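You operate a simulated robot arm through the tools that you are given. There is no shell and no other tool. Be economical: measure what you need, move in short steps, check, and stop when the job is done.

You are at the controls of a simulated two-armed robot. One attempt, no reset.

## Task
Put one of the white jars from the top of the care cabinet on the pink block. Then take the teal sponge and leave it on the top of the intake box. Then take the white sponge and put it on top of the yellow mask. Then take the blue tag and leave it on the filter disc on the top of the care cabinet. Then take the teal tag from the shelf of the orders board and leave it on the middle shelf of the store rack. Then take the teal cup from the shelf of the feed table and leave it on the feed card. Then stack the blue block that says "No. 75" from the black mat on the feed table on top of the blue block labelled "No. 57". Then lift the pads lid open. Keep to this order. Set down upright: white jar.
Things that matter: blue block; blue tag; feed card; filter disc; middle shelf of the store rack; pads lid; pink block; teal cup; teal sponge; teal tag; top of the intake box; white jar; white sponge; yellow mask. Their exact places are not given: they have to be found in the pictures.

The check looks at the end state, three seconds after you hand in, the way a careful person would. Anything else that was tipped, shoved, dropped, spilled or broken makes it a failure. A push-on lid holds only when it is set on centred and level and pressed home; a screw cap is set on level and turned clockwise until tight.

## Robot
Two 6-joint arms with two-finger parallel grippers on one trunk, on a base that drives. Base frame: it is fixed to the floor where the robot stands at the start and does not move with it; the origin is under the middle of the robot, x ahead of it, y to its left, z up; the surface under the hand at the start is at about z = 860. Units: mm, rad, N and s.
The left shoulder is at the start at [-77, 177, 832], the right one opposite. With the tool pointing down near the work surface each hand reaches from about 100 to 720 mm from the robot's upright axis, wherever it stands, measured 20 degrees to its own side. Places, roughly: blue block [-500, 1250, 750]; blue tag (5x3x10 cm) [1000, -700, 900]; feed card [-500, 750, 750]; filter disc (6x6x2 cm) [500, -300, 900]; middle shelf of the store rack [800, 3300, 900]; pads lid [600, -1100, 600]; pink block [500, 250, 750]; teal cup (8x8x8 cm) [-400, 1000, 300]; teal sponge (8x6x6 cm) [400, -100, 900]; teal tag (5x3x10 cm) [1000, -800, 900]; top of the intake box (23x108 cm) [-4400, -1300, 800]; white jar (5x5x6 cm) [600, 0, 900]; white sponge (8x6x6 cm) [400, -300, 900]; yellow mask (8x8x4 cm) [-700, 900, 800]. Payload 1.57 kg a hand.
The TCP of each hand is the grasp point between the finger pads, 30 mm short of the fingertips. In the tool frame z runs along the fingers and y along their closing line. The gripper opens to 80 mm. The fingers are 17 mm wide and 12 mm thick; the gripper's body (40 by 82 mm) begins 80 mm behind the TCP.
Orientation is told as [roll, pitch, yaw] about the base's x, y, z axes, in that order, counted from this pose: with the fingers straight down and closing along the base's y, the tool's x points along the base's -x, its y along +y and its z along -z.

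## Interface
- The arms move only by the tool move_arm. It takes "left_plan", "right_plan" or both (then of equal length, played together; a hand with none holds still); each is a list of rows, each a list of 7 numbers: the shift along the base's x, y, z in mm, then the turn, a rotation vector about the base's x, y, z in rad, then the opening, from 0 (shut) to 1 (fully open). In form: [[tx, ty, tz, wx, wy, wz, claw], ...]. A call has 1 to 10 rows; each row shifts and turns the commanded pose from where the row before left it. Rows are played at 5 a second. More than 50 mm and 0.15 rad between two rows, or a gripper value outside its range, and nothing of the call is played. Where a pose cannot be reached the arm comes as near as it can. A force on the tool above 40 N (or 10 N above the force at the start of the call, whichever is more), or a blocked arm, ends the call early, and 0.2 s more pass. The fingers move at their own pace (about 72 mm/s each) and stop on an object; they squeeze with about 40 N. The grip force told is the motor's: it shows also when the fingers shut on nothing. Time passes only in rows, and 0.2 s behind the last, so rows that do not move let the fingers close. The reply holds the time, the measured pose of the TCP, the force on the tool along the base axes, the opening and the grip force, in the units named above and with some noise, with the torque about the TCP (base axes, N m) and any sound that the robot's microphone picked up.
- Cameras (640 x 400 px; columns grow to the right, rows downward): "scene" is now at [12.5, 46.8, 1542.4]; the picture's right is [0.68, -0.74, 0.00], its down [-0.62, -0.56, -0.55] and it looks along [0.40, 0.37, -0.84] (base axes); focal length 214 px, centre (320, 200). "left" rides on the left gripper at [72, 7, -122] in its tool frame; the picture's right is [-0.09, 1.00, 0.00], its down [-0.84, -0.08, -0.54] and it looks along [-0.54, -0.05, 0.84] (tool axes); focal length 238 px, centre (320, 200). "right" rides on the right gripper at [72, -7, -122] in its tool frame; the picture's right is [0.09, 1.00, 0.00], its down [-0.84, 0.08, -0.54] and it looks along [-0.54, 0.05, 0.84] (tool axes); focal length 238 px, centre (320, 200).
- camera(camera): a new picture of that camera. It takes no simulated time.
- lift_body(by): slides the trunk up (or, below 0, down) by that many mm; the arms and the scene camera ride with it, the base frame stays. It gives what a move gives, with no picture.
- roll_base(legs): drives the robot by 1 to 6 legs, each [ahead, left, turn to the left] in mm, mm and rad, along the robot's own axes; the way and the turn of a leg run together, so that a leg with both is an arc; at most 1500 mm and 3.142 rad a leg. The arms and the cameras ride along, it lands a little off, and it stops where it bumps. It gives what a move gives.
- head_to(pan, tilt): turns the head with the scene camera to pan (to the left, within 2.496 rad either way) and tilt (down, from -0.506 to 1.204), counted from straight ahead of the robot. It gives what a move gives.
- point_at(camera, pixels): for up to 12 pixels [column, row] of the newest picture of that camera ("zoom" is the newest enlarged one), the place [x, y, z] in the base frame of the surface seen there, good to about 2 mm. It takes no simulated time.
- close_up(camera, box): a new picture of the part [left, top, right, bottom] of that camera's present view, enlarged. It takes no simulated time.
- job_done(): hands the job in; it is judged then, once.

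Keep the steps short. Do not move on a guess: measure, check each grasp and each placing, and mend mistakes. In all there are 145 turns and 182 pictures (those below and enlarged ones count). Leave the grippers open and the arms clear of the work at the hand-in unless told otherwise, and finish with a single line.

The tools are called after "Call:" by a JSON object that holds its "method" and its "body". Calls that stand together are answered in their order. move_arm: Moves the arms, as the interface text tells. Its arguments: {"type":"object","properties":{"left_plan":{"type":"array","items":{"type":"array","items":{"type":"number"}}},"right_plan":{"type":"array","items":{"type":"array","items":{"type":"number"}}}},"required":[]} The other tools are called the same way: lift_body (by) slides the trunk up or down; roll_base (legs) drives the base; head_to (pan, tilt) turns the head that bears the scene camera; camera (camera) takes a picture; point_at (camera, pixels) gives the place of the surface under pixels of a picture; close_up (camera, box) takes an enlarged picture of a part of a camera's view; job_done () hands the job in.

At the start:

```text
time: 0.0
left_tcp_pos: [396.7, 265.3, 1200.5]
left_orientation: [0.002, 0.0, 0.0]
left_force: [-0.3, -0.2, -0.5]
left_ft_torque: [-0.01, -0.03, -0.01]
left_grip_width: 79.9
left_gripper_force: 0.1
right_tcp_pos: [399.6, -111.2, 1189.5]
right_orientation: [0.001, 0.0, 0.002]
right_force: [0.6, -0.1, 0.9]
right_ft_torque: [-0.03, 0.03, 0.02]
right_grip_width: 80.1
right_gripper_force: 0.2
trunk travel left (down, up): [-275.0, 53.0]
robot x, y, heading: [0.5, -0.4, 0.003]
head pan, tilt: [0.742, 0.99]
```

scene: 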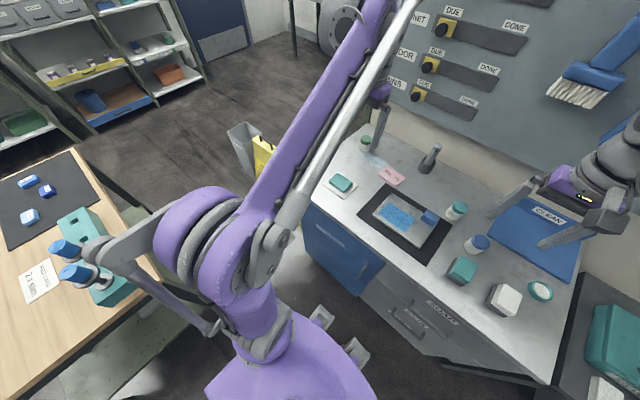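
right: 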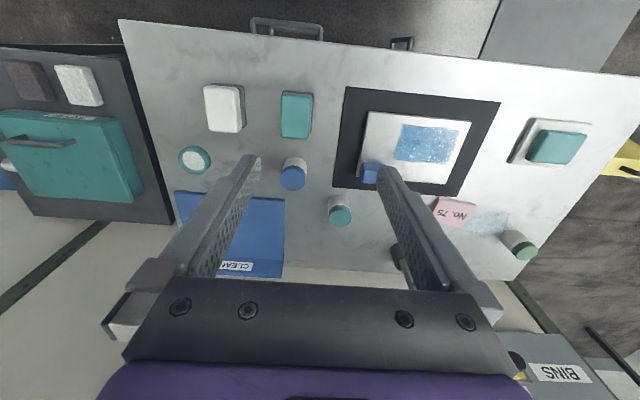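
left: 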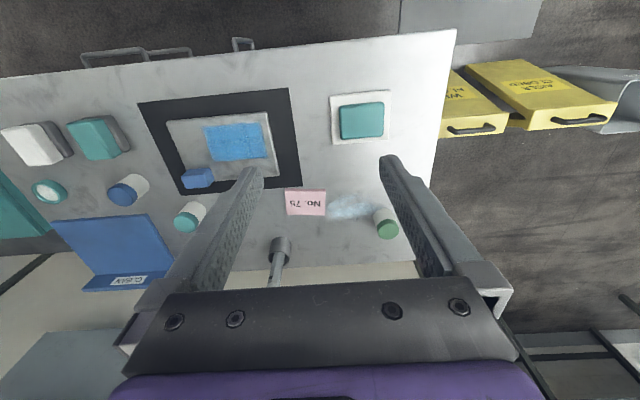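

I see the care cabinet top ahead with jars, sponges and a pink thing. I'll measure with the left hand camera and the right hand camera first.

Call:
{"method": "close_up", "body": {"camera": "left", "box": [0, 60, 460, 300]}}

Call:
{"method": "point_at", "body": {"camera": "left", "pixels": [[305, 202], [388, 230], [192, 215], [125, 190], [362, 120], [280, 245], [198, 178], [240, 140], [350, 207], [386, 215], [376, 240]]}}

Call:
{"method": "point_at", "body": {"camera": "right", "pixels": [[222, 108], [296, 115], [195, 160], [293, 180], [340, 215], [525, 250], [456, 212], [555, 147], [370, 172], [78, 86], [30, 80], [70, 150]]}}

```text
1.39 times, centred on (230, 180) of left
```

zoom: 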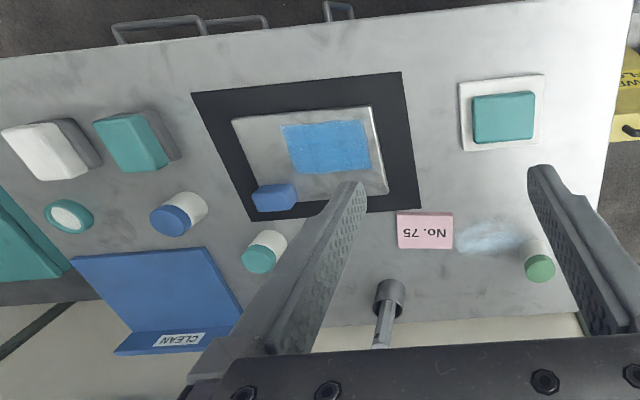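

```text
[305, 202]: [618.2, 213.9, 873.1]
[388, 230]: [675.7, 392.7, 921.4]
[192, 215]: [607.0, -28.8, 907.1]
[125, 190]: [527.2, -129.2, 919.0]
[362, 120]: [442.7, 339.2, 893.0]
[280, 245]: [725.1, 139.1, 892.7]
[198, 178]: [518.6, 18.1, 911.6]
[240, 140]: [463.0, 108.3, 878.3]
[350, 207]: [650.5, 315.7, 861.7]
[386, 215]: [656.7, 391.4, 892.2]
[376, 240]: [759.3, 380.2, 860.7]
```

```text
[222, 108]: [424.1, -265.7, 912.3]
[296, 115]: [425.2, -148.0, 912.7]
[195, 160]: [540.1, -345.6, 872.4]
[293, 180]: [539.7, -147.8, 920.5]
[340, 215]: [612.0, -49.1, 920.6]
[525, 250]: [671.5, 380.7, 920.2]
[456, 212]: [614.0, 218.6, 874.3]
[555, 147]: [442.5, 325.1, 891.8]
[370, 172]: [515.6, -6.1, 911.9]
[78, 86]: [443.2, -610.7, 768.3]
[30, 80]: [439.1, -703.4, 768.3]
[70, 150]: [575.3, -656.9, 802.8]
```

The pink piece at (618,214) is about 13 mm high. Before trusting it, I'll look around with the head.

Call:
{"method": "head_to", "body": {"pan": 0.0, "tilt": 0.7}}

Call:
{"method": "camera", "body": {"camera": "scene"}}

Call:
{"method": "head_to", "body": {"pan": -1.0, "tilt": 0.6}}

Call:
{"method": "camera", "body": {"camera": "scene"}}

Call:
{"method": "head_to", "body": {"pan": 1.9, "tilt": 0.6}}

Call:
{"method": "camera", "body": {"camera": "scene"}}

Call:
{"method": "head_to", "body": {"pan": -2.4, "tilt": 0.3}}

Call:
{"method": "camera", "body": {"camera": "scene"}}

```text
time: 1.1
left_tcp_pos: [396.5, 265.0, 1200.0]
left_orientation: [-0.001, 0.0, 0.001]
left_force: [0.1, 0.0, -0.4]
left_ft_torque: [-0.01, 0.01, -0.03]
left_grip_width: 80.1
left_gripper_force: 0.1
right_tcp_pos: [397.5, -110.8, 1190.1]
right_orientation: [0.0, 0.001, -0.001]
right_force: [0.2, -0.1, -0.4]
right_ft_torque: [-0.03, 0.01, 0.02]
right_grip_width: 79.9
right_gripper_force: 0.1
trunk travel left (down, up): [-275.0, 53.0]
robot x, y, heading: [-0.8, -1.8, -0.001]
head pan, tilt: [0.0, 0.7]
```

```text
177 pictures are left
```

scene: 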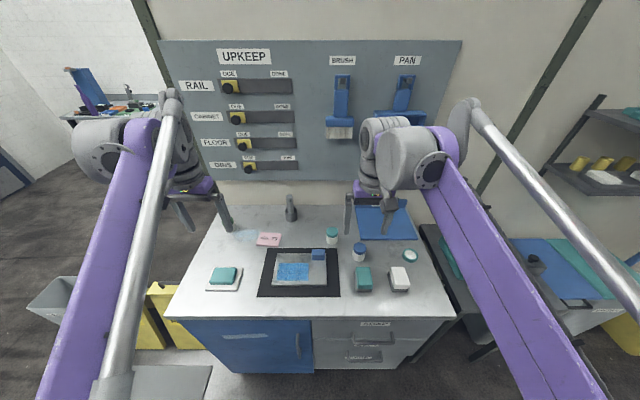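

```text
time: 2.4
left_tcp_pos: [396.3, 266.2, 1199.9]
left_orientation: [0.0, -0.001, 0.0]
left_force: [0.0, 0.2, -0.3]
left_ft_torque: [0.0, 0.0, 0.0]
left_grip_width: 80.0
left_gripper_force: 0.0
right_tcp_pos: [398.6, -110.9, 1189.6]
right_orientation: [0.001, 0.001, 0.001]
right_force: [-0.8, -0.1, 0.0]
right_ft_torque: [0.02, -0.02, 0.01]
right_grip_width: 79.8
right_gripper_force: 0.0
trunk travel left (down, up): [-275.0, 53.0]
robot x, y, heading: [1.7, 0.4, -0.001]
head pan, tilt: [-1.0, 0.6]
```

```text
176 pictures are left
```

scene: 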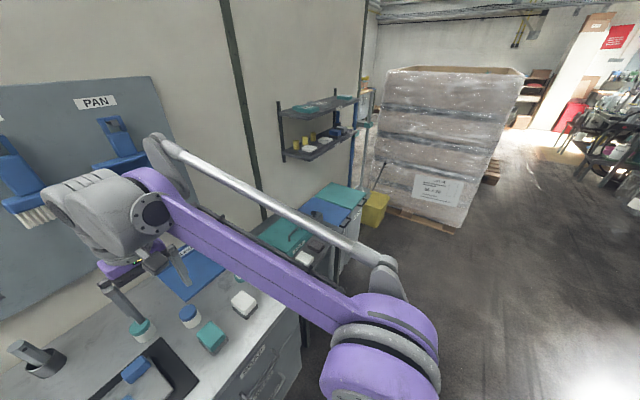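

```text
time: 4.9
left_tcp_pos: [397.7, 265.6, 1200.1]
left_orientation: [-0.001, 0.0, 0.001]
left_force: [-0.2, -0.3, 0.6]
left_ft_torque: [-0.02, 0.0, 0.01]
left_grip_width: 80.0
left_gripper_force: 0.0
right_tcp_pos: [399.3, -110.0, 1188.0]
right_orientation: [0.0, 0.001, 0.0]
right_force: [0.0, 0.7, -0.6]
right_ft_torque: [-0.02, 0.05, -0.01]
right_grip_width: 80.1
right_gripper_force: 0.1
trunk travel left (down, up): [-275.0, 53.0]
robot x, y, heading: [-1.0, 1.5, -0.002]
head pan, tilt: [1.901, 0.6]
```

```text
175 pictures are left
```

scene: 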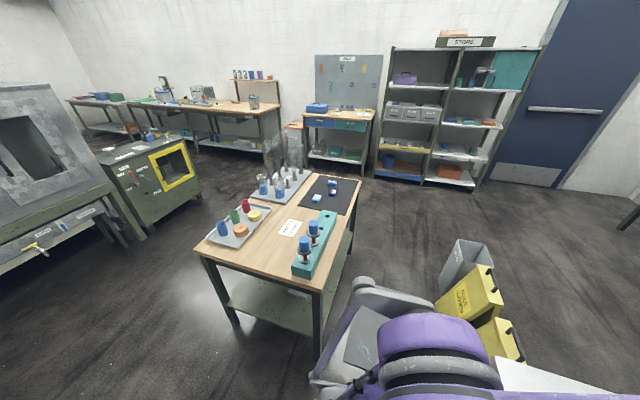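

```text
time: 8.4
left_tcp_pos: [396.6, 265.9, 1200.1]
left_orientation: [0.001, -0.001, 0.0]
left_force: [-0.5, -0.1, 0.6]
left_ft_torque: [-0.04, -0.03, -0.02]
left_grip_width: 79.9
left_gripper_force: 0.1
right_tcp_pos: [399.0, -111.2, 1189.5]
right_orientation: [0.001, 0.001, 0.001]
right_force: [0.1, -0.3, 0.1]
right_ft_torque: [0.03, 0.03, -0.02]
right_grip_width: 79.9
right_gripper_force: 0.0
trunk travel left (down, up): [-275.0, 53.0]
robot x, y, heading: [-0.1, 3.5, 0.002]
head pan, tilt: [-2.4, 0.3]
```

```text
174 pictures are left
```

scene: 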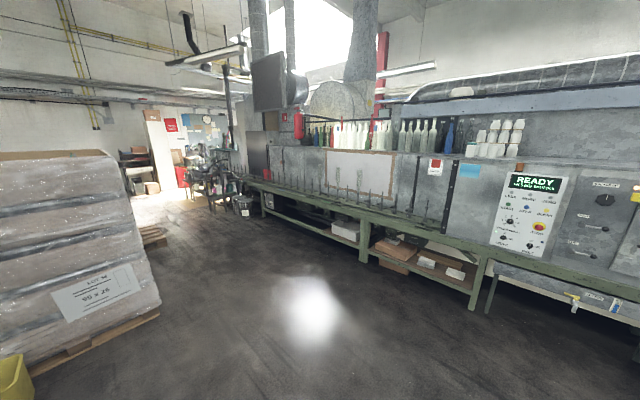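

Now zoom in on the right-side wall shelf, the pads container, and the pink block.

Call:
{"method": "head_to", "body": {"pan": -0.9, "tilt": 0.5}}

Call:
{"method": "close_up", "body": {"camera": "scene", "box": [220, 100, 440, 320]}}

Call:
{"method": "head_to", "body": {"pan": 0.0, "tilt": 0.8}}

Call:
{"method": "close_up", "body": {"camera": "scene", "box": [160, 150, 480, 350]}}

Call:
{"method": "head_to", "body": {"pan": 1.9, "tilt": 0.6}}

Call:
{"method": "close_up", "body": {"camera": "scene", "box": [190, 140, 370, 290]}}

```text
time: 10.0
left_tcp_pos: [396.4, 266.3, 1200.5]
left_orientation: [0.0, -0.001, 0.001]
left_force: [0.8, 0.0, 0.0]
left_ft_torque: [0.02, -0.02, 0.02]
left_grip_width: 80.1
left_gripper_force: 0.1
right_tcp_pos: [398.6, -110.1, 1188.7]
right_orientation: [0.0, -0.001, 0.0]
right_force: [0.7, 0.1, 1.0]
right_ft_torque: [-0.02, 0.03, 0.02]
right_grip_width: 80.2
right_gripper_force: 0.1
trunk travel left (down, up): [-275.0, 53.0]
robot x, y, heading: [-0.6, -0.4, 0.002]
head pan, tilt: [-0.901, 0.499]
```

```text
1.82 times, centred on (330, 210) of scene
```

zoom: 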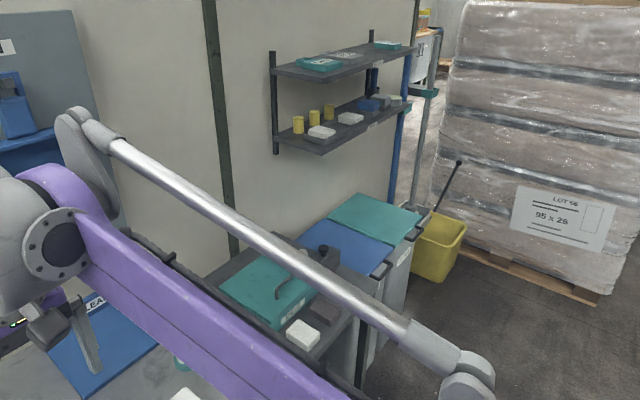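

```text
time: 11.2
left_tcp_pos: [396.9, 265.6, 1200.5]
left_orientation: [0.002, 0.001, -0.002]
left_force: [-0.3, 0.6, -1.1]
left_ft_torque: [0.01, -0.05, -0.03]
left_grip_width: 80.1
left_gripper_force: 0.1
right_tcp_pos: [399.0, -111.1, 1189.0]
right_orientation: [0.002, 0.0, 0.001]
right_force: [-1.0, 0.3, 0.9]
right_ft_torque: [0.0, 0.0, 0.0]
right_grip_width: 79.9
right_gripper_force: 0.1
trunk travel left (down, up): [-275.0, 53.0]
robot x, y, heading: [3.3, -0.2, -0.001]
head pan, tilt: [0.0, 0.799]
```

```text
2.00 times, centred on (320, 250) of scene
```

zoom: 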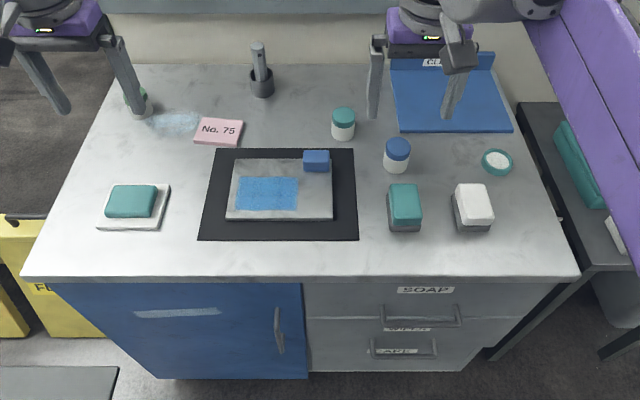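

```text
time: 13.0
left_tcp_pos: [396.9, 265.6, 1200.6]
left_orientation: [-0.001, 0.0, 0.001]
left_force: [-1.0, -0.3, -0.7]
left_ft_torque: [0.01, -0.01, -0.03]
left_grip_width: 80.2
left_gripper_force: 0.1
right_tcp_pos: [399.3, -109.8, 1188.5]
right_orientation: [0.0, 0.0, -0.001]
right_force: [0.2, -0.4, 0.2]
right_ft_torque: [0.0, 0.01, 0.02]
right_grip_width: 79.9
right_gripper_force: 0.1
trunk travel left (down, up): [-275.0, 53.0]
robot x, y, heading: [1.7, -0.9, -0.0]
head pan, tilt: [1.901, 0.6]
```

```text
2.67 times, centred on (280, 215) of scene
```

zoom: 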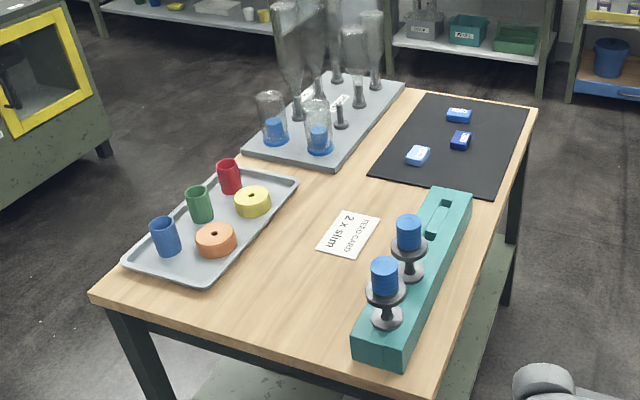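

Pink block, jars, sponges, disc found. I measure corners of the pink block and the teal-capped jar.

Call:
{"method": "close_up", "body": {"camera": "right", "box": [160, 80, 480, 280]}}

Call:
{"method": "point_at", "body": {"camera": "left", "pixels": [[288, 191], [324, 192], [288, 212], [324, 213]]}}

```text
2.00 times, centred on (320, 180) of right
```

zoom: 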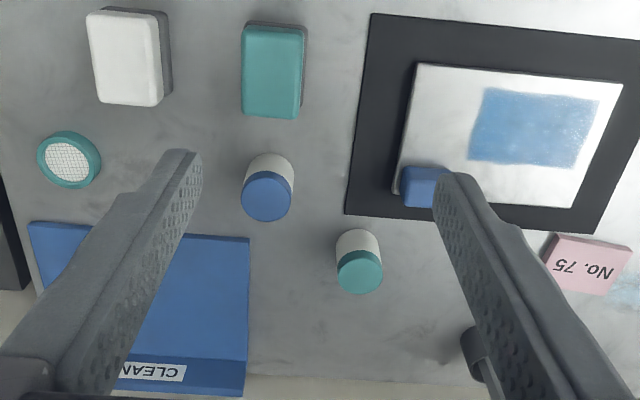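

```text
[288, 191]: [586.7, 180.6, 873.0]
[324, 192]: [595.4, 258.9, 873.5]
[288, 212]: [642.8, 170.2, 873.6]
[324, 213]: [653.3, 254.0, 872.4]
```

Call:
{"method": "point_at", "body": {"camera": "zoom", "pixels": [[360, 272], [342, 272], [379, 272], [360, 254], [360, 290], [274, 30], [246, 113], [298, 113], [95, 18], [150, 18], [106, 103], [158, 103]]}}

Call:
{"method": "point_at", "body": {"camera": "zoom", "pixels": [[273, 72], [125, 60], [70, 160], [50, 160], [90, 160], [70, 140], [70, 180], [250, 34], [298, 34]]}}

```text
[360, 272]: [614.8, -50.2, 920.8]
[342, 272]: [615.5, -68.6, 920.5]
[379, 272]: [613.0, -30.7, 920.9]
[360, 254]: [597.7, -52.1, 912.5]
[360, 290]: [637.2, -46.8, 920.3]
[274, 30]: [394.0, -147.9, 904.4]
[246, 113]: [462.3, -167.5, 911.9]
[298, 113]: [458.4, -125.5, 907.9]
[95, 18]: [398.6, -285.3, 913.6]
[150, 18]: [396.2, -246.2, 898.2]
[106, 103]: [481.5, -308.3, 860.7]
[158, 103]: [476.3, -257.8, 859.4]
```

```text
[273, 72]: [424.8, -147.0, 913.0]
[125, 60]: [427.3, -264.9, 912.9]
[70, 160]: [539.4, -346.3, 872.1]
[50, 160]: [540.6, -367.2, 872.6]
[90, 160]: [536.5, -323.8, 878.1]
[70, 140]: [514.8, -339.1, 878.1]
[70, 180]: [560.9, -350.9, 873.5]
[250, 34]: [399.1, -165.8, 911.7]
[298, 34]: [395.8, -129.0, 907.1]
```

Right hand: move over the teal-capped jar at (616,-50) and partially down.

Call:
{"method": "move_arm", "body": {"right_plan": [[43.5, 12.2, 0, 0, 0, 0, 1], [43.5, 12.2, 0, 0, 0, 0, 1], [43.5, 12.2, 0, 0, 0, 0, 1], [43.5, 12.2, 0, 0, 0, 0, 1], [43.5, 12.2, 0, 0, 0, 0, 1], [0, 0, -45, 0, 0, 0, 1], [0, 0, -45, 0, 0, 0, 1], [0, 0, -45, 0, 0, 0, 1], [0, 0, -45, 0, 0, 0, 1]]}}

Call:
{"method": "camera", "body": {"camera": "right"}}

```text
time: 15.0
left_tcp_pos: [398.1, 265.9, 1199.9]
left_orientation: [0.0, 0.0, 0.001]
left_force: [-0.7, -1.0, -1.2]
left_ft_torque: [0.0, -0.01, 0.02]
left_grip_width: 80.2
left_gripper_force: 0.2
right_tcp_pos: [560.4, -61.4, 971.6]
right_orientation: [-0.001, 0.0, 0.0]
right_force: [-0.1, -0.1, -0.1]
right_ft_torque: [-0.03, 0.0, 0.01]
right_grip_width: 80.2
right_gripper_force: 0.1
right hand out of reach, approached as far as the arm can: row 4, 5
trunk travel left (down, up): [-275.0, 53.0]
robot x, y, heading: [0.5, 1.0, 0.0]
head pan, tilt: [1.901, 0.6]
```

```text
169 pictures are left
```

right: 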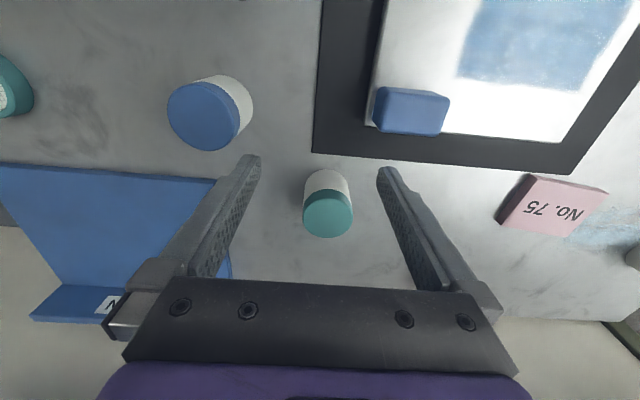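

The hand is at (560,-61,972). I move the remaining (+55,+11) at this height.

Call:
{"method": "move_arm", "body": {"right_plan": [[27, 5.5, 10, 0, 0, 0, 1], [28, 5.5, 0, 0, 0, 0, 1]]}}

Call:
{"method": "point_at", "body": {"camera": "right", "pixels": [[328, 213], [570, 195]]}}

```text
time: 15.6
left_tcp_pos: [398.4, 264.8, 1201.3]
left_orientation: [0.0, 0.001, -0.001]
left_force: [0.2, 0.0, 0.0]
left_ft_torque: [-0.02, 0.03, 0.0]
left_grip_width: 80.2
left_gripper_force: 0.1
right_tcp_pos: [616.4, -49.7, 982.9]
right_orientation: [0.0, 0.001, 0.001]
right_force: [-0.6, 0.4, 0.1]
right_ft_torque: [0.0, 0.01, 0.0]
right_grip_width: 79.9
right_gripper_force: 0.0
trunk travel left (down, up): [-275.0, 53.0]
robot x, y, heading: [-1.7, -2.7, -0.0]
head pan, tilt: [1.901, 0.6]
```

```text
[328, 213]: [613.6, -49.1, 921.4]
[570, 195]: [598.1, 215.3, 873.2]
```

Aligned over the jar. Down to z≈897, close, lift.

Call:
{"method": "move_arm", "body": {"right_plan": [[0, 0, -43, 0, 0, 0, 1], [0, 0, -43, 0, 0, 0, 1], [0, 0, 0, 0, 0, 0, 0.3], [0, 0, 0, 0, 0, 0, 0.3], [0, 0, 0, 0, 0, 0, 0.3], [0, 0, 40, 0, 0, 0, 0.3]]}}

Call:
{"method": "camera", "body": {"camera": "right"}}

```text
time: 17.0
left_tcp_pos: [395.5, 264.8, 1200.9]
left_orientation: [0.0, -0.001, 0.0]
left_force: [0.4, -0.6, -0.8]
left_ft_torque: [-0.02, 0.0, -0.02]
left_grip_width: 79.8
left_gripper_force: 0.1
right_tcp_pos: [616.5, -50.3, 936.5]
right_orientation: [0.0, -0.001, 0.0]
right_force: [-0.6, 0.7, -1.4]
right_ft_torque: [-0.04, 0.03, 0.02]
right_grip_width: 46.3
right_gripper_force: 39.8
trunk travel left (down, up): [-275.0, 53.0]
robot x, y, heading: [-1.4, -2.6, 0.004]
head pan, tilt: [1.901, 0.6]
```

```text
168 pictures are left
```

right: 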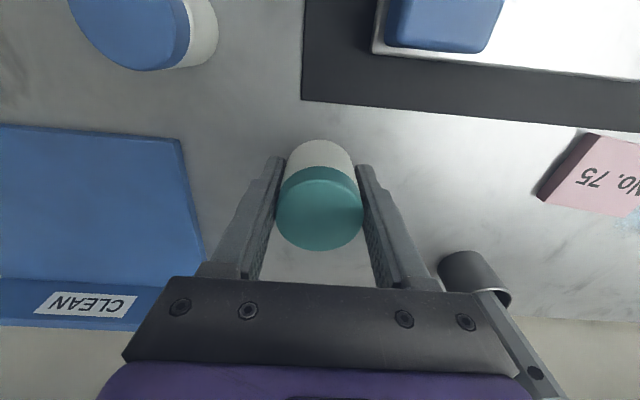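

Jar held (46 mm). Carry left toward (619,216) at a clear height.

Call:
{"method": "move_arm", "body": {"right_plan": [[0.5, 44, 3, 0, 0, 0, 0.3], [0.5, 44, 0, 0, 0, 0, 0.3], [0.5, 44, 0, 0, 0, 0, 0.3], [0.5, 44, 0, 0, 0, 0, 0.3], [0.5, 45, 0, 0, 0, 0, 0.3], [0, 45, 0, 0, 0, 0, 0.3]]}}

Call:
{"method": "camera", "body": {"camera": "right"}}

```text
time: 18.4
left_tcp_pos: [397.1, 266.6, 1199.7]
left_orientation: [-0.003, 0.0, 0.0]
left_force: [0.2, -0.3, 0.1]
left_ft_torque: [-0.02, 0.03, -0.01]
left_grip_width: 80.1
left_gripper_force: 0.0
right_tcp_pos: [580.5, 198.9, 930.0]
right_orientation: [-0.001, -0.002, 0.002]
right_force: [0.3, 0.3, -0.6]
right_ft_torque: [-0.02, -0.01, -0.01]
right_grip_width: 46.2
right_gripper_force: 39.6
right hand out of reach, approached as far as the arm can: row 4, 5, 6
trunk travel left (down, up): [-275.0, 53.0]
robot x, y, heading: [-3.2, -0.3, -0.001]
head pan, tilt: [1.901, 0.6]
```

```text
167 pictures are left
```

right: 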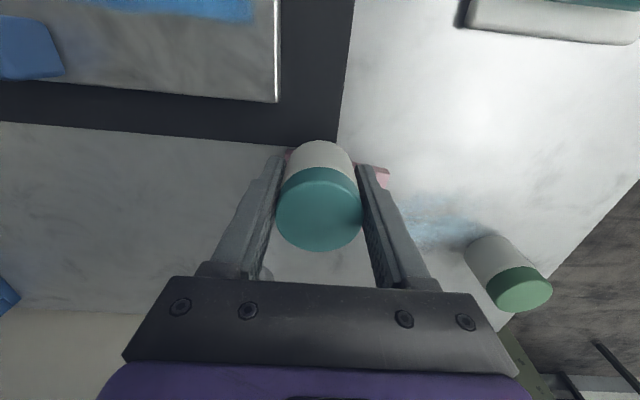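

Reach ended at (580,199,930). I drive the base ahead 38 and left 17 to bring it above the block.

Call:
{"method": "roll_base", "body": {"legs": [[38, 17, 0]]}}

Call:
{"method": "camera", "body": {"camera": "right"}}

Call:
{"method": "camera", "body": {"camera": "left"}}

```text
time: 19.3
left_tcp_pos: [433.4, 282.4, 1200.7]
left_orientation: [0.001, 0.0, 0.002]
left_force: [-0.7, 0.7, 0.3]
left_ft_torque: [-0.03, 0.02, 0.03]
left_grip_width: 80.0
left_gripper_force: 0.0
right_tcp_pos: [617.8, 213.9, 930.6]
right_orientation: [0.001, 0.001, 0.001]
right_force: [-0.6, 0.4, -0.8]
right_ft_torque: [-0.04, 0.0, 0.0]
right_grip_width: 46.1
right_gripper_force: 39.5
trunk travel left (down, up): [-275.0, 53.0]
robot x, y, heading: [38.0, 22.1, 0.001]
head pan, tilt: [1.901, 0.6]
```

```text
166 pictures are left
```

right: 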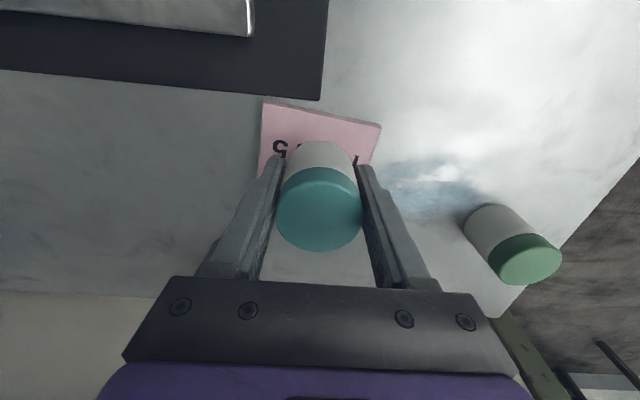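

```text
165 pictures are left
```

left: 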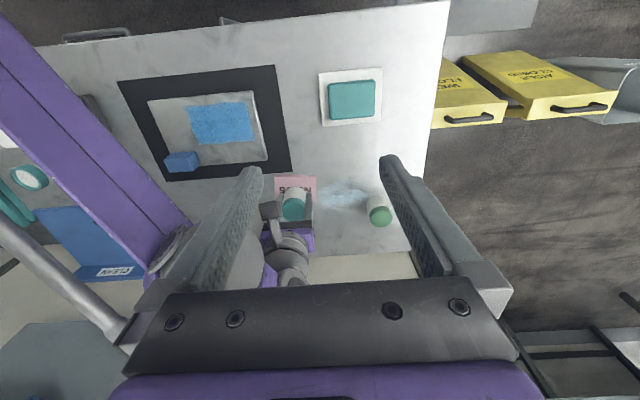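

Centred over the pink block at (618,214). Lower 20 mm to z≈910.

Call:
{"method": "move_arm", "body": {"right_plan": [[0, 2, -12, 0, 0, 0, 0.3], [0, 0, -8, 0, 0, 0, 0.3]]}}

```text
time: 19.9
left_tcp_pos: [435.3, 283.5, 1199.3]
left_orientation: [0.001, 0.002, 0.0]
left_force: [0.6, 0.0, -0.6]
left_ft_torque: [-0.04, 0.01, -0.02]
left_grip_width: 79.9
left_gripper_force: 0.0
right_tcp_pos: [618.0, 217.0, 908.9]
right_orientation: [0.001, -0.002, -0.001]
right_force: [0.3, 0.1, -0.6]
right_ft_torque: [-0.01, 0.01, 0.0]
right_grip_width: 46.4
right_gripper_force: 39.9
trunk travel left (down, up): [-275.0, 53.0]
robot x, y, heading: [36.3, 19.9, -0.001]
head pan, tilt: [1.901, 0.6]
```

No contact yet; lower in 1 mm steps.

Call:
{"method": "move_arm", "body": {"right_plan": [[0, 0, -1, 0, 0, 0, 0.3], [0, 0, -1, 0, 0, 0, 0.3]]}}

Call:
{"method": "close_up", "body": {"camera": "right", "box": [220, 80, 420, 260]}}

```text
time: 20.5
left_tcp_pos: [435.1, 282.5, 1199.2]
left_orientation: [-0.001, 0.001, -0.001]
left_force: [0.0, 0.1, -0.6]
left_ft_torque: [0.01, 0.03, -0.02]
left_grip_width: 80.1
left_gripper_force: 0.1
right_tcp_pos: [617.1, 217.7, 908.8]
right_orientation: [0.0, 0.0, 0.001]
right_force: [0.5, 1.4, 3.8]
right_ft_torque: [0.05, -0.06, 0.03]
right_grip_width: 46.5
right_gripper_force: 39.8
trunk travel left (down, up): [-275.0, 53.0]
robot x, y, heading: [35.2, 20.2, 0.001]
head pan, tilt: [1.901, 0.6]
```

```text
2.22 times, centred on (320, 170) of right
```

zoom: 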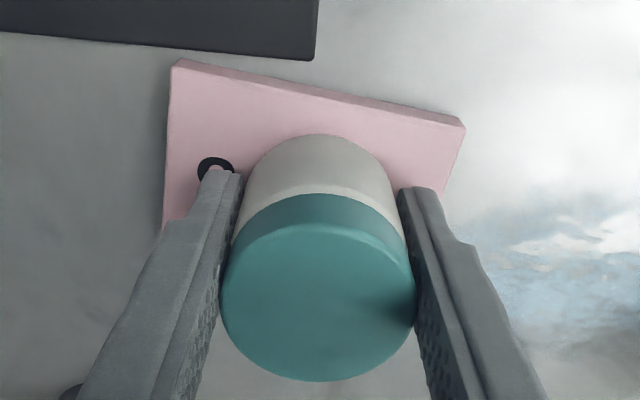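

Contact felt (≈4 N). Release and rise.

Call:
{"method": "move_arm", "body": {"right_plan": [[0, 0, 0, 0, 0, 0, 1], [0, 0, 0, 0, 0, 0, 1], [0, 0, 40, 0, 0, 0, 1], [0, 0, 45, 0, 0, 0, 1], [-40, -40, 0, 0, 0, 0, 1], [-40, -40, 0, 0, 0, 0, 1]]}}

Call:
{"method": "camera", "body": {"camera": "right"}}

```text
refused: row 5 steps farther than a row can; nothing moved
```

```text
163 pictures are left
```

right: 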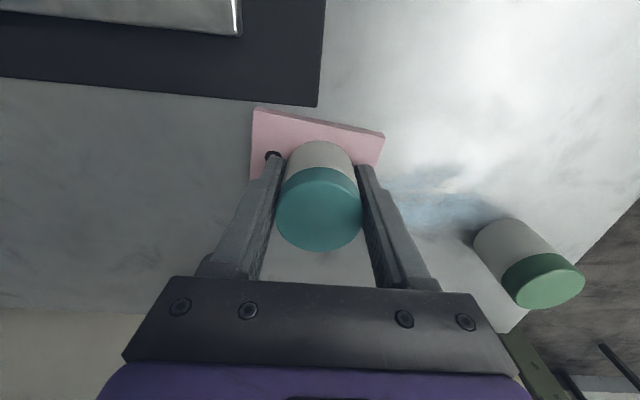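

Row too long; resend with shorter rows, moving on toward the teal sponge side.

Call:
{"method": "move_arm", "body": {"right_plan": [[0, 0, 0, 0, 0, 0, 1], [0, 0, 0, 0, 0, 0, 1], [0, 0, 45, 0, 0, 0, 1], [0, 0, 45, 0, 0, 0, 1], [-26, -40, 0, 0, 0, 0, 1], [-26, -40, 0, 0, 0, 0, 1], [-26, -40, 0, 0, 0, 0, 1], [-26, -40, 0, 0, 0, 0, 1], [-26, -40, 0, 0, 0, 0, 1], [-26, -40, 0, 0, 0, 0, 1]]}}

Call:
{"method": "camera", "body": {"camera": "left"}}

Call:
{"method": "camera", "body": {"camera": "right"}}

```text
time: 22.7
left_tcp_pos: [432.9, 281.0, 1200.6]
left_orientation: [0.0, 0.0, 0.001]
left_force: [0.0, 0.3, 0.0]
left_ft_torque: [0.05, 0.01, 0.01]
left_grip_width: 80.2
left_gripper_force: 0.1
right_tcp_pos: [452.6, -28.5, 972.8]
right_orientation: [0.001, 0.0, 0.004]
right_force: [-0.8, -0.1, 0.2]
right_ft_torque: [0.01, -0.01, 0.02]
right_grip_width: 80.2
right_gripper_force: 0.1
right hand out of reach, approached as far as the arm can: row 3, 4
trunk travel left (down, up): [-275.0, 53.0]
robot x, y, heading: [38.0, 14.3, 0.0]
head pan, tilt: [1.901, 0.6]
```

```text
162 pictures are left
```

left: 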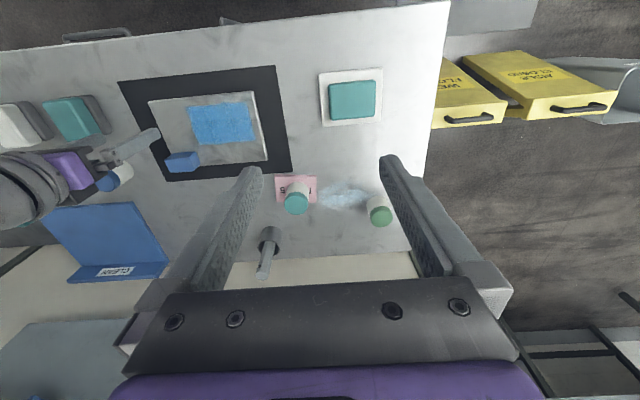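

```text
161 pictures are left
```

right: 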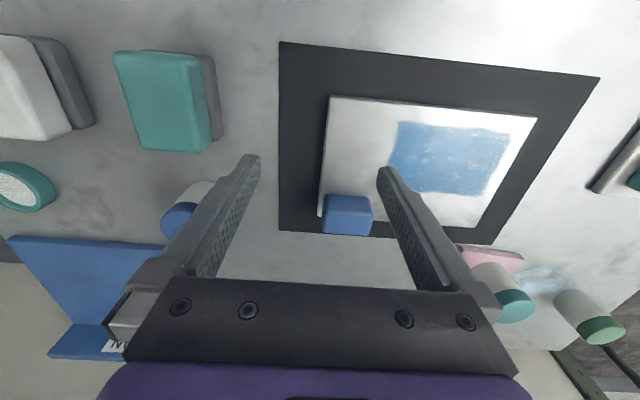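

Jar stands on the pink block. Now measure the teal sponge and the white sponge.

Call:
{"method": "close_up", "body": {"camera": "right", "box": [0, 20, 260, 200]}}

Call:
{"method": "point_at", "body": {"camera": "right", "pixels": [[118, 57], [196, 62], [145, 146], [205, 146], [213, 62], [218, 138], [160, 95], [2, 40], [70, 45], [92, 120]]}}

```text
2.22 times, centred on (130, 110) of right
```

zoom: 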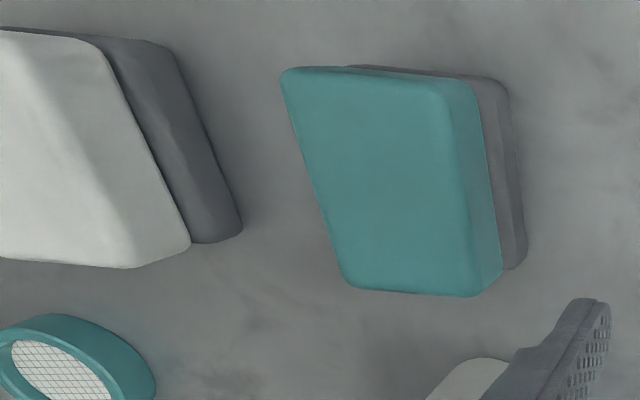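

```text
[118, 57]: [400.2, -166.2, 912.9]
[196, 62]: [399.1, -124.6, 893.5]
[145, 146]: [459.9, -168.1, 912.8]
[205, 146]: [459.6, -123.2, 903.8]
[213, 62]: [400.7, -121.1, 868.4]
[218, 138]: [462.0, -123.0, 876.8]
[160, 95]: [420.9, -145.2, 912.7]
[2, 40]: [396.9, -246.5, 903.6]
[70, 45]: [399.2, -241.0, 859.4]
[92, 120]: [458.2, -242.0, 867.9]
```

Teal sponge centre ≈ (429,-147), top 913. Move over, descend to z=893, close.

Call:
{"method": "move_arm", "body": {"right_plan": [[-8, -40, 0, 0, 0, 0, 1], [-8, -40, 0, 0, 0, 0, 1], [-8, -38.5, 0, 0, 0, 0, 1], [0, 0, -40, 0, 0, 0, 1], [0, 0, -40, 0, 0, 0, 1], [0, 0, 0, 0, 0, 0, 0.4], [0, 0, 0, 0, 0, 0, 0.4], [0, 0, 0, 0, 0, 0, 0.4], [0, 0, 45, 0, 0, 0, 0.4], [0, 0, 45, 0, 0, 0, 0.4]]}}

Call:
{"method": "camera", "body": {"camera": "right"}}

```text
time: 24.9
left_tcp_pos: [433.4, 283.8, 1201.1]
left_orientation: [0.0, 0.002, 0.0]
left_force: [-0.1, -0.3, -0.5]
left_ft_torque: [-0.03, 0.03, -0.03]
left_grip_width: 79.9
left_gripper_force: 0.1
right_tcp_pos: [428.1, -143.2, 983.3]
right_orientation: [0.0, 0.0, -0.001]
right_force: [-0.3, 0.2, -0.1]
right_ft_torque: [-0.01, 0.02, 0.0]
right_grip_width: 53.9
right_gripper_force: 39.7
trunk travel left (down, up): [-275.0, 53.0]
robot x, y, heading: [35.1, 14.0, -0.002]
head pan, tilt: [1.901, 0.6]
```

```text
159 pictures are left
```

right: 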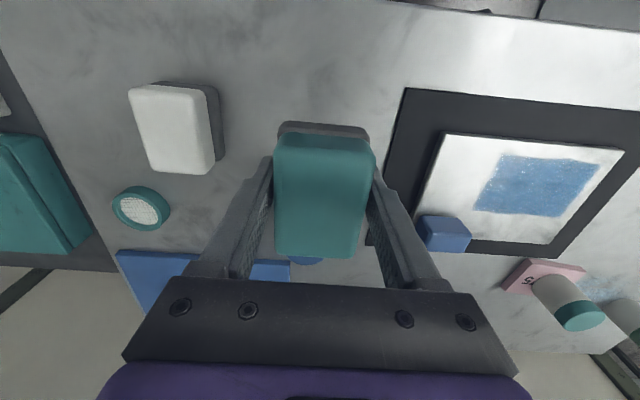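

Sponge held. Raise and tuck it, then survey the way behind towards the intake box.

Call:
{"method": "move_arm", "body": {"right_plan": [[-20, -10, 45, 0, 0, 0, 0.4], [-20, -10, 45, 0, 0, 0, 0.4], [-20, -10, 45, 0, 0, 0, 0.4], [-20, -10, 0, 0, 0, 0, 0.4]]}}

Call:
{"method": "head_to", "body": {"pan": -2.45, "tilt": 0.35}}

Call:
{"method": "camera", "body": {"camera": "scene"}}

Call:
{"method": "point_at", "body": {"camera": "scene", "pixels": [[100, 300], [250, 200], [360, 260], [480, 310], [620, 320], [520, 205], [240, 205], [300, 350], [500, 380], [420, 60], [540, 150]]}}

Call:
{"method": "head_to", "body": {"pan": 2.45, "tilt": 0.35}}

Call:
{"method": "camera", "body": {"camera": "scene"}}

```text
refused: row 1 steps farther than a row can; nothing moved
```

```text
time: 28.4
left_tcp_pos: [434.2, 282.7, 1200.8]
left_orientation: [0.001, 0.0, 0.0]
left_force: [0.8, 0.1, -0.2]
left_ft_torque: [0.0, -0.04, -0.05]
left_grip_width: 79.8
left_gripper_force: 0.1
right_tcp_pos: [427.7, -142.7, 980.5]
right_orientation: [-0.001, 0.001, -0.001]
right_force: [0.0, 0.2, 0.2]
right_ft_torque: [-0.02, -0.01, 0.0]
right_grip_width: 54.0
right_gripper_force: 39.9
trunk travel left (down, up): [-275.0, 53.0]
robot x, y, heading: [39.4, 17.9, -0.001]
head pan, tilt: [-2.45, 0.351]
```

```text
158 pictures are left
```

scene: 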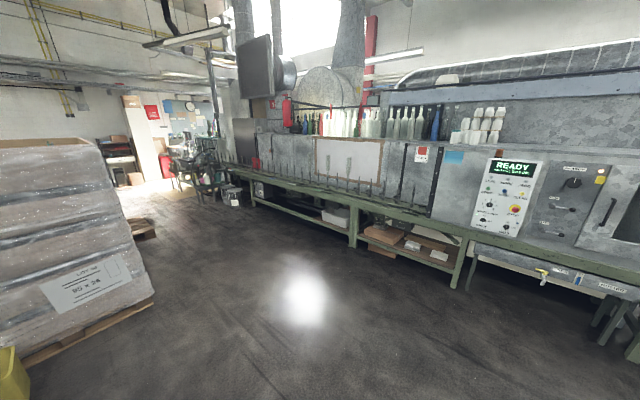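

```text
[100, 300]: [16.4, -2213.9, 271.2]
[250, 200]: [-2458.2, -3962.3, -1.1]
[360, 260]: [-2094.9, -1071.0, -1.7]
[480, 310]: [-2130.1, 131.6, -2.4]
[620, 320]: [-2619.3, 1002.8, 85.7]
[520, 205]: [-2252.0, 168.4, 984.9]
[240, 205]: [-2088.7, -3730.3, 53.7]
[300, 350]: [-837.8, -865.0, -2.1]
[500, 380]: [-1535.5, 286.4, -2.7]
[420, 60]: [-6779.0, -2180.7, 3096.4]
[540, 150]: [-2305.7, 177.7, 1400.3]
```

```text
time: 32.3
left_tcp_pos: [434.2, 281.8, 1199.6]
left_orientation: [0.0, -0.001, 0.0]
left_force: [0.2, -0.5, 0.0]
left_ft_torque: [0.0, 0.03, -0.02]
left_grip_width: 80.0
left_gripper_force: 0.1
right_tcp_pos: [428.6, -143.7, 981.7]
right_orientation: [0.001, -0.001, 0.0]
right_force: [-0.7, -0.3, -0.6]
right_ft_torque: [-0.01, 0.0, 0.01]
right_grip_width: 54.3
right_gripper_force: 40.2
trunk travel left (down, up): [-275.0, 53.0]
robot x, y, heading: [38.2, 15.2, 0.003]
head pan, tilt: [2.45, 0.351]
```

```text
157 pictures are left
```

scene: 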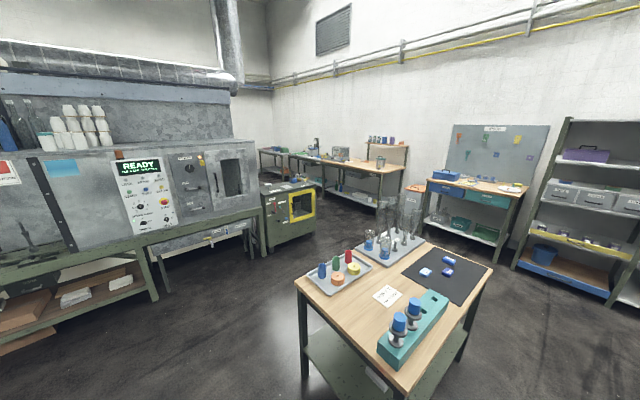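

The line's front is at x≈-2100; the intake box lies behind it. Map the floor and gap around its left end.

Call:
{"method": "point_at", "body": {"camera": "scene", "pixels": [[250, 250], [262, 250], [235, 150], [245, 200], [285, 245], [262, 185], [262, 152], [313, 235], [318, 180], [150, 300], [330, 200], [200, 270]]}}

Call:
{"method": "close_up", "body": {"camera": "scene", "box": [180, 120, 420, 270]}}

```text
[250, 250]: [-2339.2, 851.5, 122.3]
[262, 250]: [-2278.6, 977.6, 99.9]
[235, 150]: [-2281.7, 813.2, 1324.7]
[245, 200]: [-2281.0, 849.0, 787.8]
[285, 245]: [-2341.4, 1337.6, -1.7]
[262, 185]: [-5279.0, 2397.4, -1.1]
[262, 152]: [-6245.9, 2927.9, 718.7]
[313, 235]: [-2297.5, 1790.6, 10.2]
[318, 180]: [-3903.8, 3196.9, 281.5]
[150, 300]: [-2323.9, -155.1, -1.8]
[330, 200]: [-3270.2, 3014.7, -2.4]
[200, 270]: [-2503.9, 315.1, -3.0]
```

```text
2.67 times, centred on (300, 195) of scene
```

zoom: 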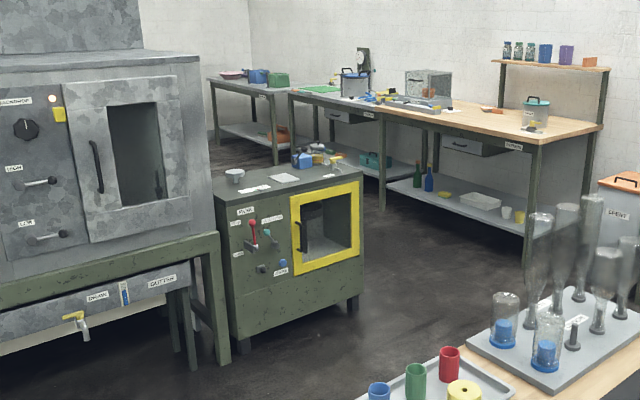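

Measure the feed table outline, then raise and tuck the sponge arm.

Call:
{"method": "point_at", "body": {"camera": "scene", "pixels": [[298, 284], [402, 388], [488, 268], [420, 240], [352, 268], [387, 293], [337, 280], [447, 261], [426, 272], [448, 270], [400, 322], [414, 308]]}}

Call:
{"method": "move_arm", "body": {"right_plan": [[-15, -5, 45, 0, 0, 0, 0.4], [-15, -5, 45, 0, 0, 0, 0.4], [-15, -5, 45, 0, 0, 0, 0.4], [-40, -10, 0, 0, 0, 0, 0.4], [-30, -10, 0, 0, 0, 0, 0.4]]}}

```text
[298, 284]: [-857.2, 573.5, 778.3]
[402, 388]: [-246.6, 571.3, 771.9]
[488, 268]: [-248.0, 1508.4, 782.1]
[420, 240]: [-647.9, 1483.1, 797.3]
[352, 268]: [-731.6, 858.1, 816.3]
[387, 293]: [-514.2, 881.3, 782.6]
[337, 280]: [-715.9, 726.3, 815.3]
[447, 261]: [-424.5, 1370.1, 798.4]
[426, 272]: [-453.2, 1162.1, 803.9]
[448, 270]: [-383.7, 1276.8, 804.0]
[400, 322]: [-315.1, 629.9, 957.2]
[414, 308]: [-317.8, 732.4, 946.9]
```

```text
time: 33.5
left_tcp_pos: [433.9, 282.7, 1199.9]
left_orientation: [0.001, 0.0, 0.0]
left_force: [0.1, -0.8, 0.0]
left_ft_torque: [-0.01, 0.03, -0.02]
left_grip_width: 80.0
left_gripper_force: 0.0
right_tcp_pos: [311.3, -182.8, 1117.5]
right_orientation: [0.001, -0.001, 0.001]
right_force: [0.6, 0.2, -1.0]
right_ft_torque: [0.01, 0.0, -0.04]
right_grip_width: 53.8
right_gripper_force: 40.6
trunk travel left (down, up): [-275.0, 53.0]
robot x, y, heading: [42.8, 18.9, 0.005]
head pan, tilt: [2.45, 0.351]
```

Back away and drive to (-1480,-185), turn to face +y, go to y≈2250.

Call:
{"method": "roll_base", "body": {"legs": [[-760, -200, 0], [-760, 0, 0], [0, 0, 1.571], [1200, 0, 0], [1235, 0, 0]]}}

Call:
{"method": "head_to", "body": {"pan": 1.2, "tilt": 0.4}}

Call:
{"method": "camera", "body": {"camera": "scene"}}

```text
time: 56.5
left_tcp_pos: [-1882.2, 2576.9, 1200.4]
left_orientation: [-0.001, -0.002, 1.673]
left_force: [0.7, 0.1, -0.4]
left_ft_torque: [-0.02, 0.0, -0.02]
left_grip_width: 80.1
left_gripper_force: 0.0
right_tcp_pos: [-1404.7, 2502.5, 1117.3]
right_orientation: [0.001, 0.001, 1.674]
right_force: [-0.4, 0.0, -0.6]
right_ft_torque: [-0.02, -0.03, 0.0]
right_grip_width: 54.3
right_gripper_force: 39.9
trunk travel left (down, up): [-275.0, 53.0]
robot x, y, heading: [-1579.5, 2210.0, 1.675]
head pan, tilt: [2.45, 0.351]
```

```text
time: 58.0
left_tcp_pos: [-1880.4, 2576.1, 1199.3]
left_orientation: [-0.002, 0.001, 1.674]
left_force: [-0.2, -0.3, -0.3]
left_ft_torque: [-0.03, -0.01, -0.02]
left_grip_width: 80.2
left_gripper_force: 0.1
right_tcp_pos: [-1404.8, 2502.8, 1117.7]
right_orientation: [0.001, 0.0, 1.673]
right_force: [-0.4, 0.0, 0.5]
right_ft_torque: [0.0, 0.01, 0.01]
right_grip_width: 53.9
right_gripper_force: 39.8
trunk travel left (down, up): [-275.0, 53.0]
robot x, y, heading: [-1575.5, 2209.8, 1.675]
head pan, tilt: [1.201, 0.4]
```

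```text
155 pictures are left
```

scene: 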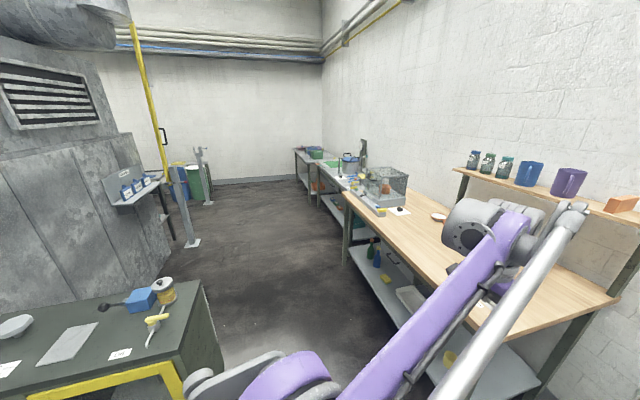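

In the corridor. Measure the passage.

Call:
{"method": "point_at", "body": {"camera": "scene", "pixels": [[222, 360], [203, 285], [165, 275], [192, 243], [208, 203], [228, 183], [345, 265], [350, 195], [172, 220], [400, 330], [280, 170], [140, 190]]}}

```text
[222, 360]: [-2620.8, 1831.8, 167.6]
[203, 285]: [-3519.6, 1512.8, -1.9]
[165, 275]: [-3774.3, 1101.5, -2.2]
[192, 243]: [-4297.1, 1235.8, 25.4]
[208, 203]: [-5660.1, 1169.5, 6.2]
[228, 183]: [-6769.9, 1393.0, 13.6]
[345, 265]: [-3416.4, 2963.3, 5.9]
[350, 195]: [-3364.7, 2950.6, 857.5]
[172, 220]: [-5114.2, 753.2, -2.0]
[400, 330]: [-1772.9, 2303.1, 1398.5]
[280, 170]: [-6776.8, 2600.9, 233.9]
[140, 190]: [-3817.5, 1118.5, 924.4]
```

Turn to face -x, advance along y≈2300.

Call:
{"method": "roll_base", "body": {"legs": [[0, 0, 1.44]]}}

```text
time: 61.9
left_tcp_pos: [-1982.8, 1958.5, 1199.8]
left_orientation: [0.0, -0.001, 3.106]
left_force: [0.7, -0.1, -0.2]
left_ft_torque: [0.03, -0.01, -0.01]
left_grip_width: 80.1
left_gripper_force: 0.1
right_tcp_pos: [-1843.6, 2420.2, 1118.1]
right_orientation: [0.001, 0.001, 3.106]
right_force: [0.2, 0.1, -1.5]
right_ft_torque: [-0.03, 0.01, 0.0]
right_grip_width: 53.9
right_gripper_force: 39.9
trunk travel left (down, up): [-275.0, 53.0]
robot x, y, heading: [-1579.4, 2208.5, 3.107]
head pan, tilt: [1.201, 0.4]
```

Call:
{"method": "roll_base", "body": {"legs": [[1400, -60, 0.03], [1400, -60, 0], [700, 0, 0]]}}

Call:
{"method": "head_to", "body": {"pan": 1.5, "tilt": 0.35}}

Call:
{"method": "camera", "body": {"camera": "scene"}}

```text
time: 78.8
left_tcp_pos: [-5437.6, 1972.1, 1200.7]
left_orientation: [0.0, 0.0, -3.081]
left_force: [0.6, -0.3, 0.1]
left_ft_torque: [-0.02, 0.02, 0.03]
left_grip_width: 80.1
left_gripper_force: 0.0
right_tcp_pos: [-5343.2, 2445.2, 1117.6]
right_orientation: [0.001, 0.0, -3.082]
right_force: [-0.9, -0.1, -0.2]
right_ft_torque: [0.01, -0.02, -0.01]
right_grip_width: 53.7
right_gripper_force: 40.0
trunk travel left (down, up): [-275.0, 53.0]
robot x, y, heading: [-5054.5, 2260.7, -3.087]
head pan, tilt: [1.201, 0.4]
```

```text
time: 79.6
left_tcp_pos: [-5437.5, 1971.8, 1201.7]
left_orientation: [-0.001, 0.0, -3.081]
left_force: [-0.1, 0.8, -0.2]
left_ft_torque: [-0.02, -0.03, -0.01]
left_grip_width: 80.1
left_gripper_force: 0.0
right_tcp_pos: [-5343.0, 2445.2, 1117.8]
right_orientation: [-0.001, -0.001, -3.082]
right_force: [0.3, -0.2, -1.6]
right_ft_torque: [0.03, 0.03, -0.01]
right_grip_width: 54.0
right_gripper_force: 39.8
trunk travel left (down, up): [-275.0, 53.0]
robot x, y, heading: [-5061.6, 2263.3, -3.084]
head pan, tilt: [1.499, 0.351]
```

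```text
154 pictures are left
```

scene: 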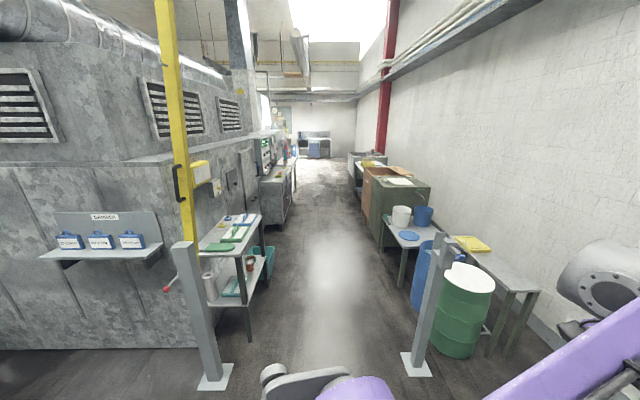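

A gate with a raised bar. Look for the intake box beyond it.

Call:
{"method": "close_up", "body": {"camera": "scene", "box": [190, 110, 450, 270]}}

Call:
{"method": "point_at", "body": {"camera": "scene", "pixels": [[215, 388], [418, 375], [278, 160], [250, 225], [240, 245], [272, 178], [282, 215], [400, 180], [445, 340], [370, 175], [268, 130], [400, 240]]}}

```text
2.46 times, centred on (320, 190) of scene
```

zoom: 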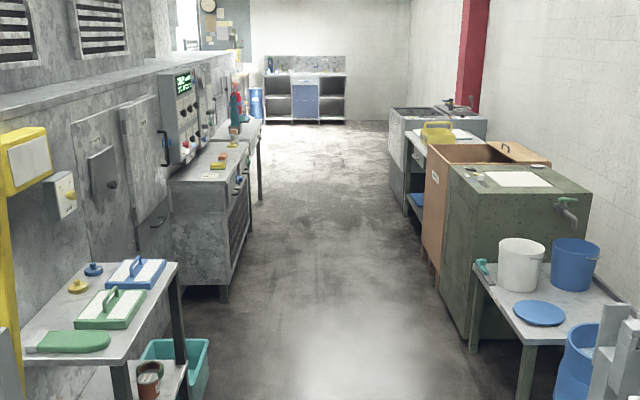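

```text
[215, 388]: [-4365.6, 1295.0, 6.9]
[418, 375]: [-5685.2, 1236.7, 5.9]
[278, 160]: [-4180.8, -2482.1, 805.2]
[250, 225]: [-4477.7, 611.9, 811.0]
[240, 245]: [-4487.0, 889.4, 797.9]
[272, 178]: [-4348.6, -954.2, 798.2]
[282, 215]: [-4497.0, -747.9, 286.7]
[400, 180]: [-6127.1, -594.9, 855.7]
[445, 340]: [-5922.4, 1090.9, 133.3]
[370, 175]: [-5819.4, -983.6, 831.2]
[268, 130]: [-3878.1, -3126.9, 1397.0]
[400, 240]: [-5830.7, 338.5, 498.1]
```

The intake box is the metal box with top at (-4350,-950..-1900,798). Turn to face -y.

Call:
{"method": "roll_base", "body": {"legs": [[0, 0, 1.5]]}}

```text
time: 83.7
left_tcp_pos: [-4791.5, 1863.9, 1200.1]
left_orientation: [-0.002, 0.001, -1.569]
left_force: [-0.4, 0.8, -0.6]
left_ft_torque: [0.02, -0.01, 0.01]
left_grip_width: 79.8
left_gripper_force: 0.1
right_tcp_pos: [-5257.4, 1987.6, 1117.7]
right_orientation: [0.0, 0.0, -1.569]
right_force: [-0.3, -0.2, -1.5]
right_ft_torque: [0.01, -0.02, -0.02]
right_grip_width: 53.9
right_gripper_force: 39.9
trunk travel left (down, up): [-275.0, 53.0]
robot x, y, heading: [-5055.5, 2261.7, -1.574]
head pan, tilt: [1.499, 0.351]
```

Call:
{"method": "roll_base", "body": {"legs": [[1300, 20, 0], [1300, 0, 0]]}}

Call:
{"method": "head_to", "body": {"pan": 0.5, "tilt": 0.6}}

Call:
{"method": "camera", "body": {"camera": "scene"}}

```text
time: 96.7
left_tcp_pos: [-4817.0, -812.5, 1199.6]
left_orientation: [0.001, 0.0, -1.598]
left_force: [0.0, 0.1, 0.0]
left_ft_torque: [-0.03, 0.0, -0.03]
left_grip_width: 80.2
left_gripper_force: 0.0
right_tcp_pos: [-5281.0, -677.6, 1117.3]
right_orientation: [0.001, 0.001, -1.598]
right_force: [-0.1, 0.0, -1.5]
right_ft_torque: [0.01, 0.01, 0.01]
right_grip_width: 54.0
right_gripper_force: 39.8
trunk travel left (down, up): [-275.0, 53.0]
robot x, y, heading: [-5073.1, -409.1, -1.602]
head pan, tilt: [1.499, 0.351]
```

```text
time: 98.0
left_tcp_pos: [-4818.6, -813.5, 1200.5]
left_orientation: [0.001, -0.001, -1.599]
left_force: [-0.1, -1.2, -0.5]
left_ft_torque: [0.0, 0.0, -0.03]
left_grip_width: 79.6
left_gripper_force: 0.0
right_tcp_pos: [-5280.3, -677.3, 1117.3]
right_orientation: [0.0, 0.0, -1.6]
right_force: [0.3, -0.5, -1.3]
right_ft_torque: [-0.04, 0.0, 0.01]
right_grip_width: 53.9
right_gripper_force: 39.8
trunk travel left (down, up): [-275.0, 53.0]
robot x, y, heading: [-5072.0, -410.3, -1.602]
head pan, tilt: [0.499, 0.6]
```

```text
152 pictures are left
```

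scene: 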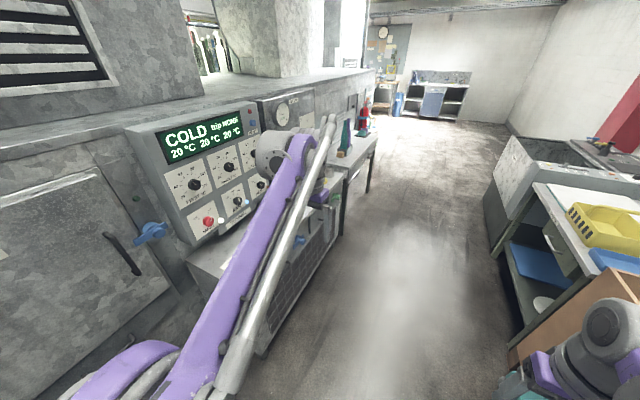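

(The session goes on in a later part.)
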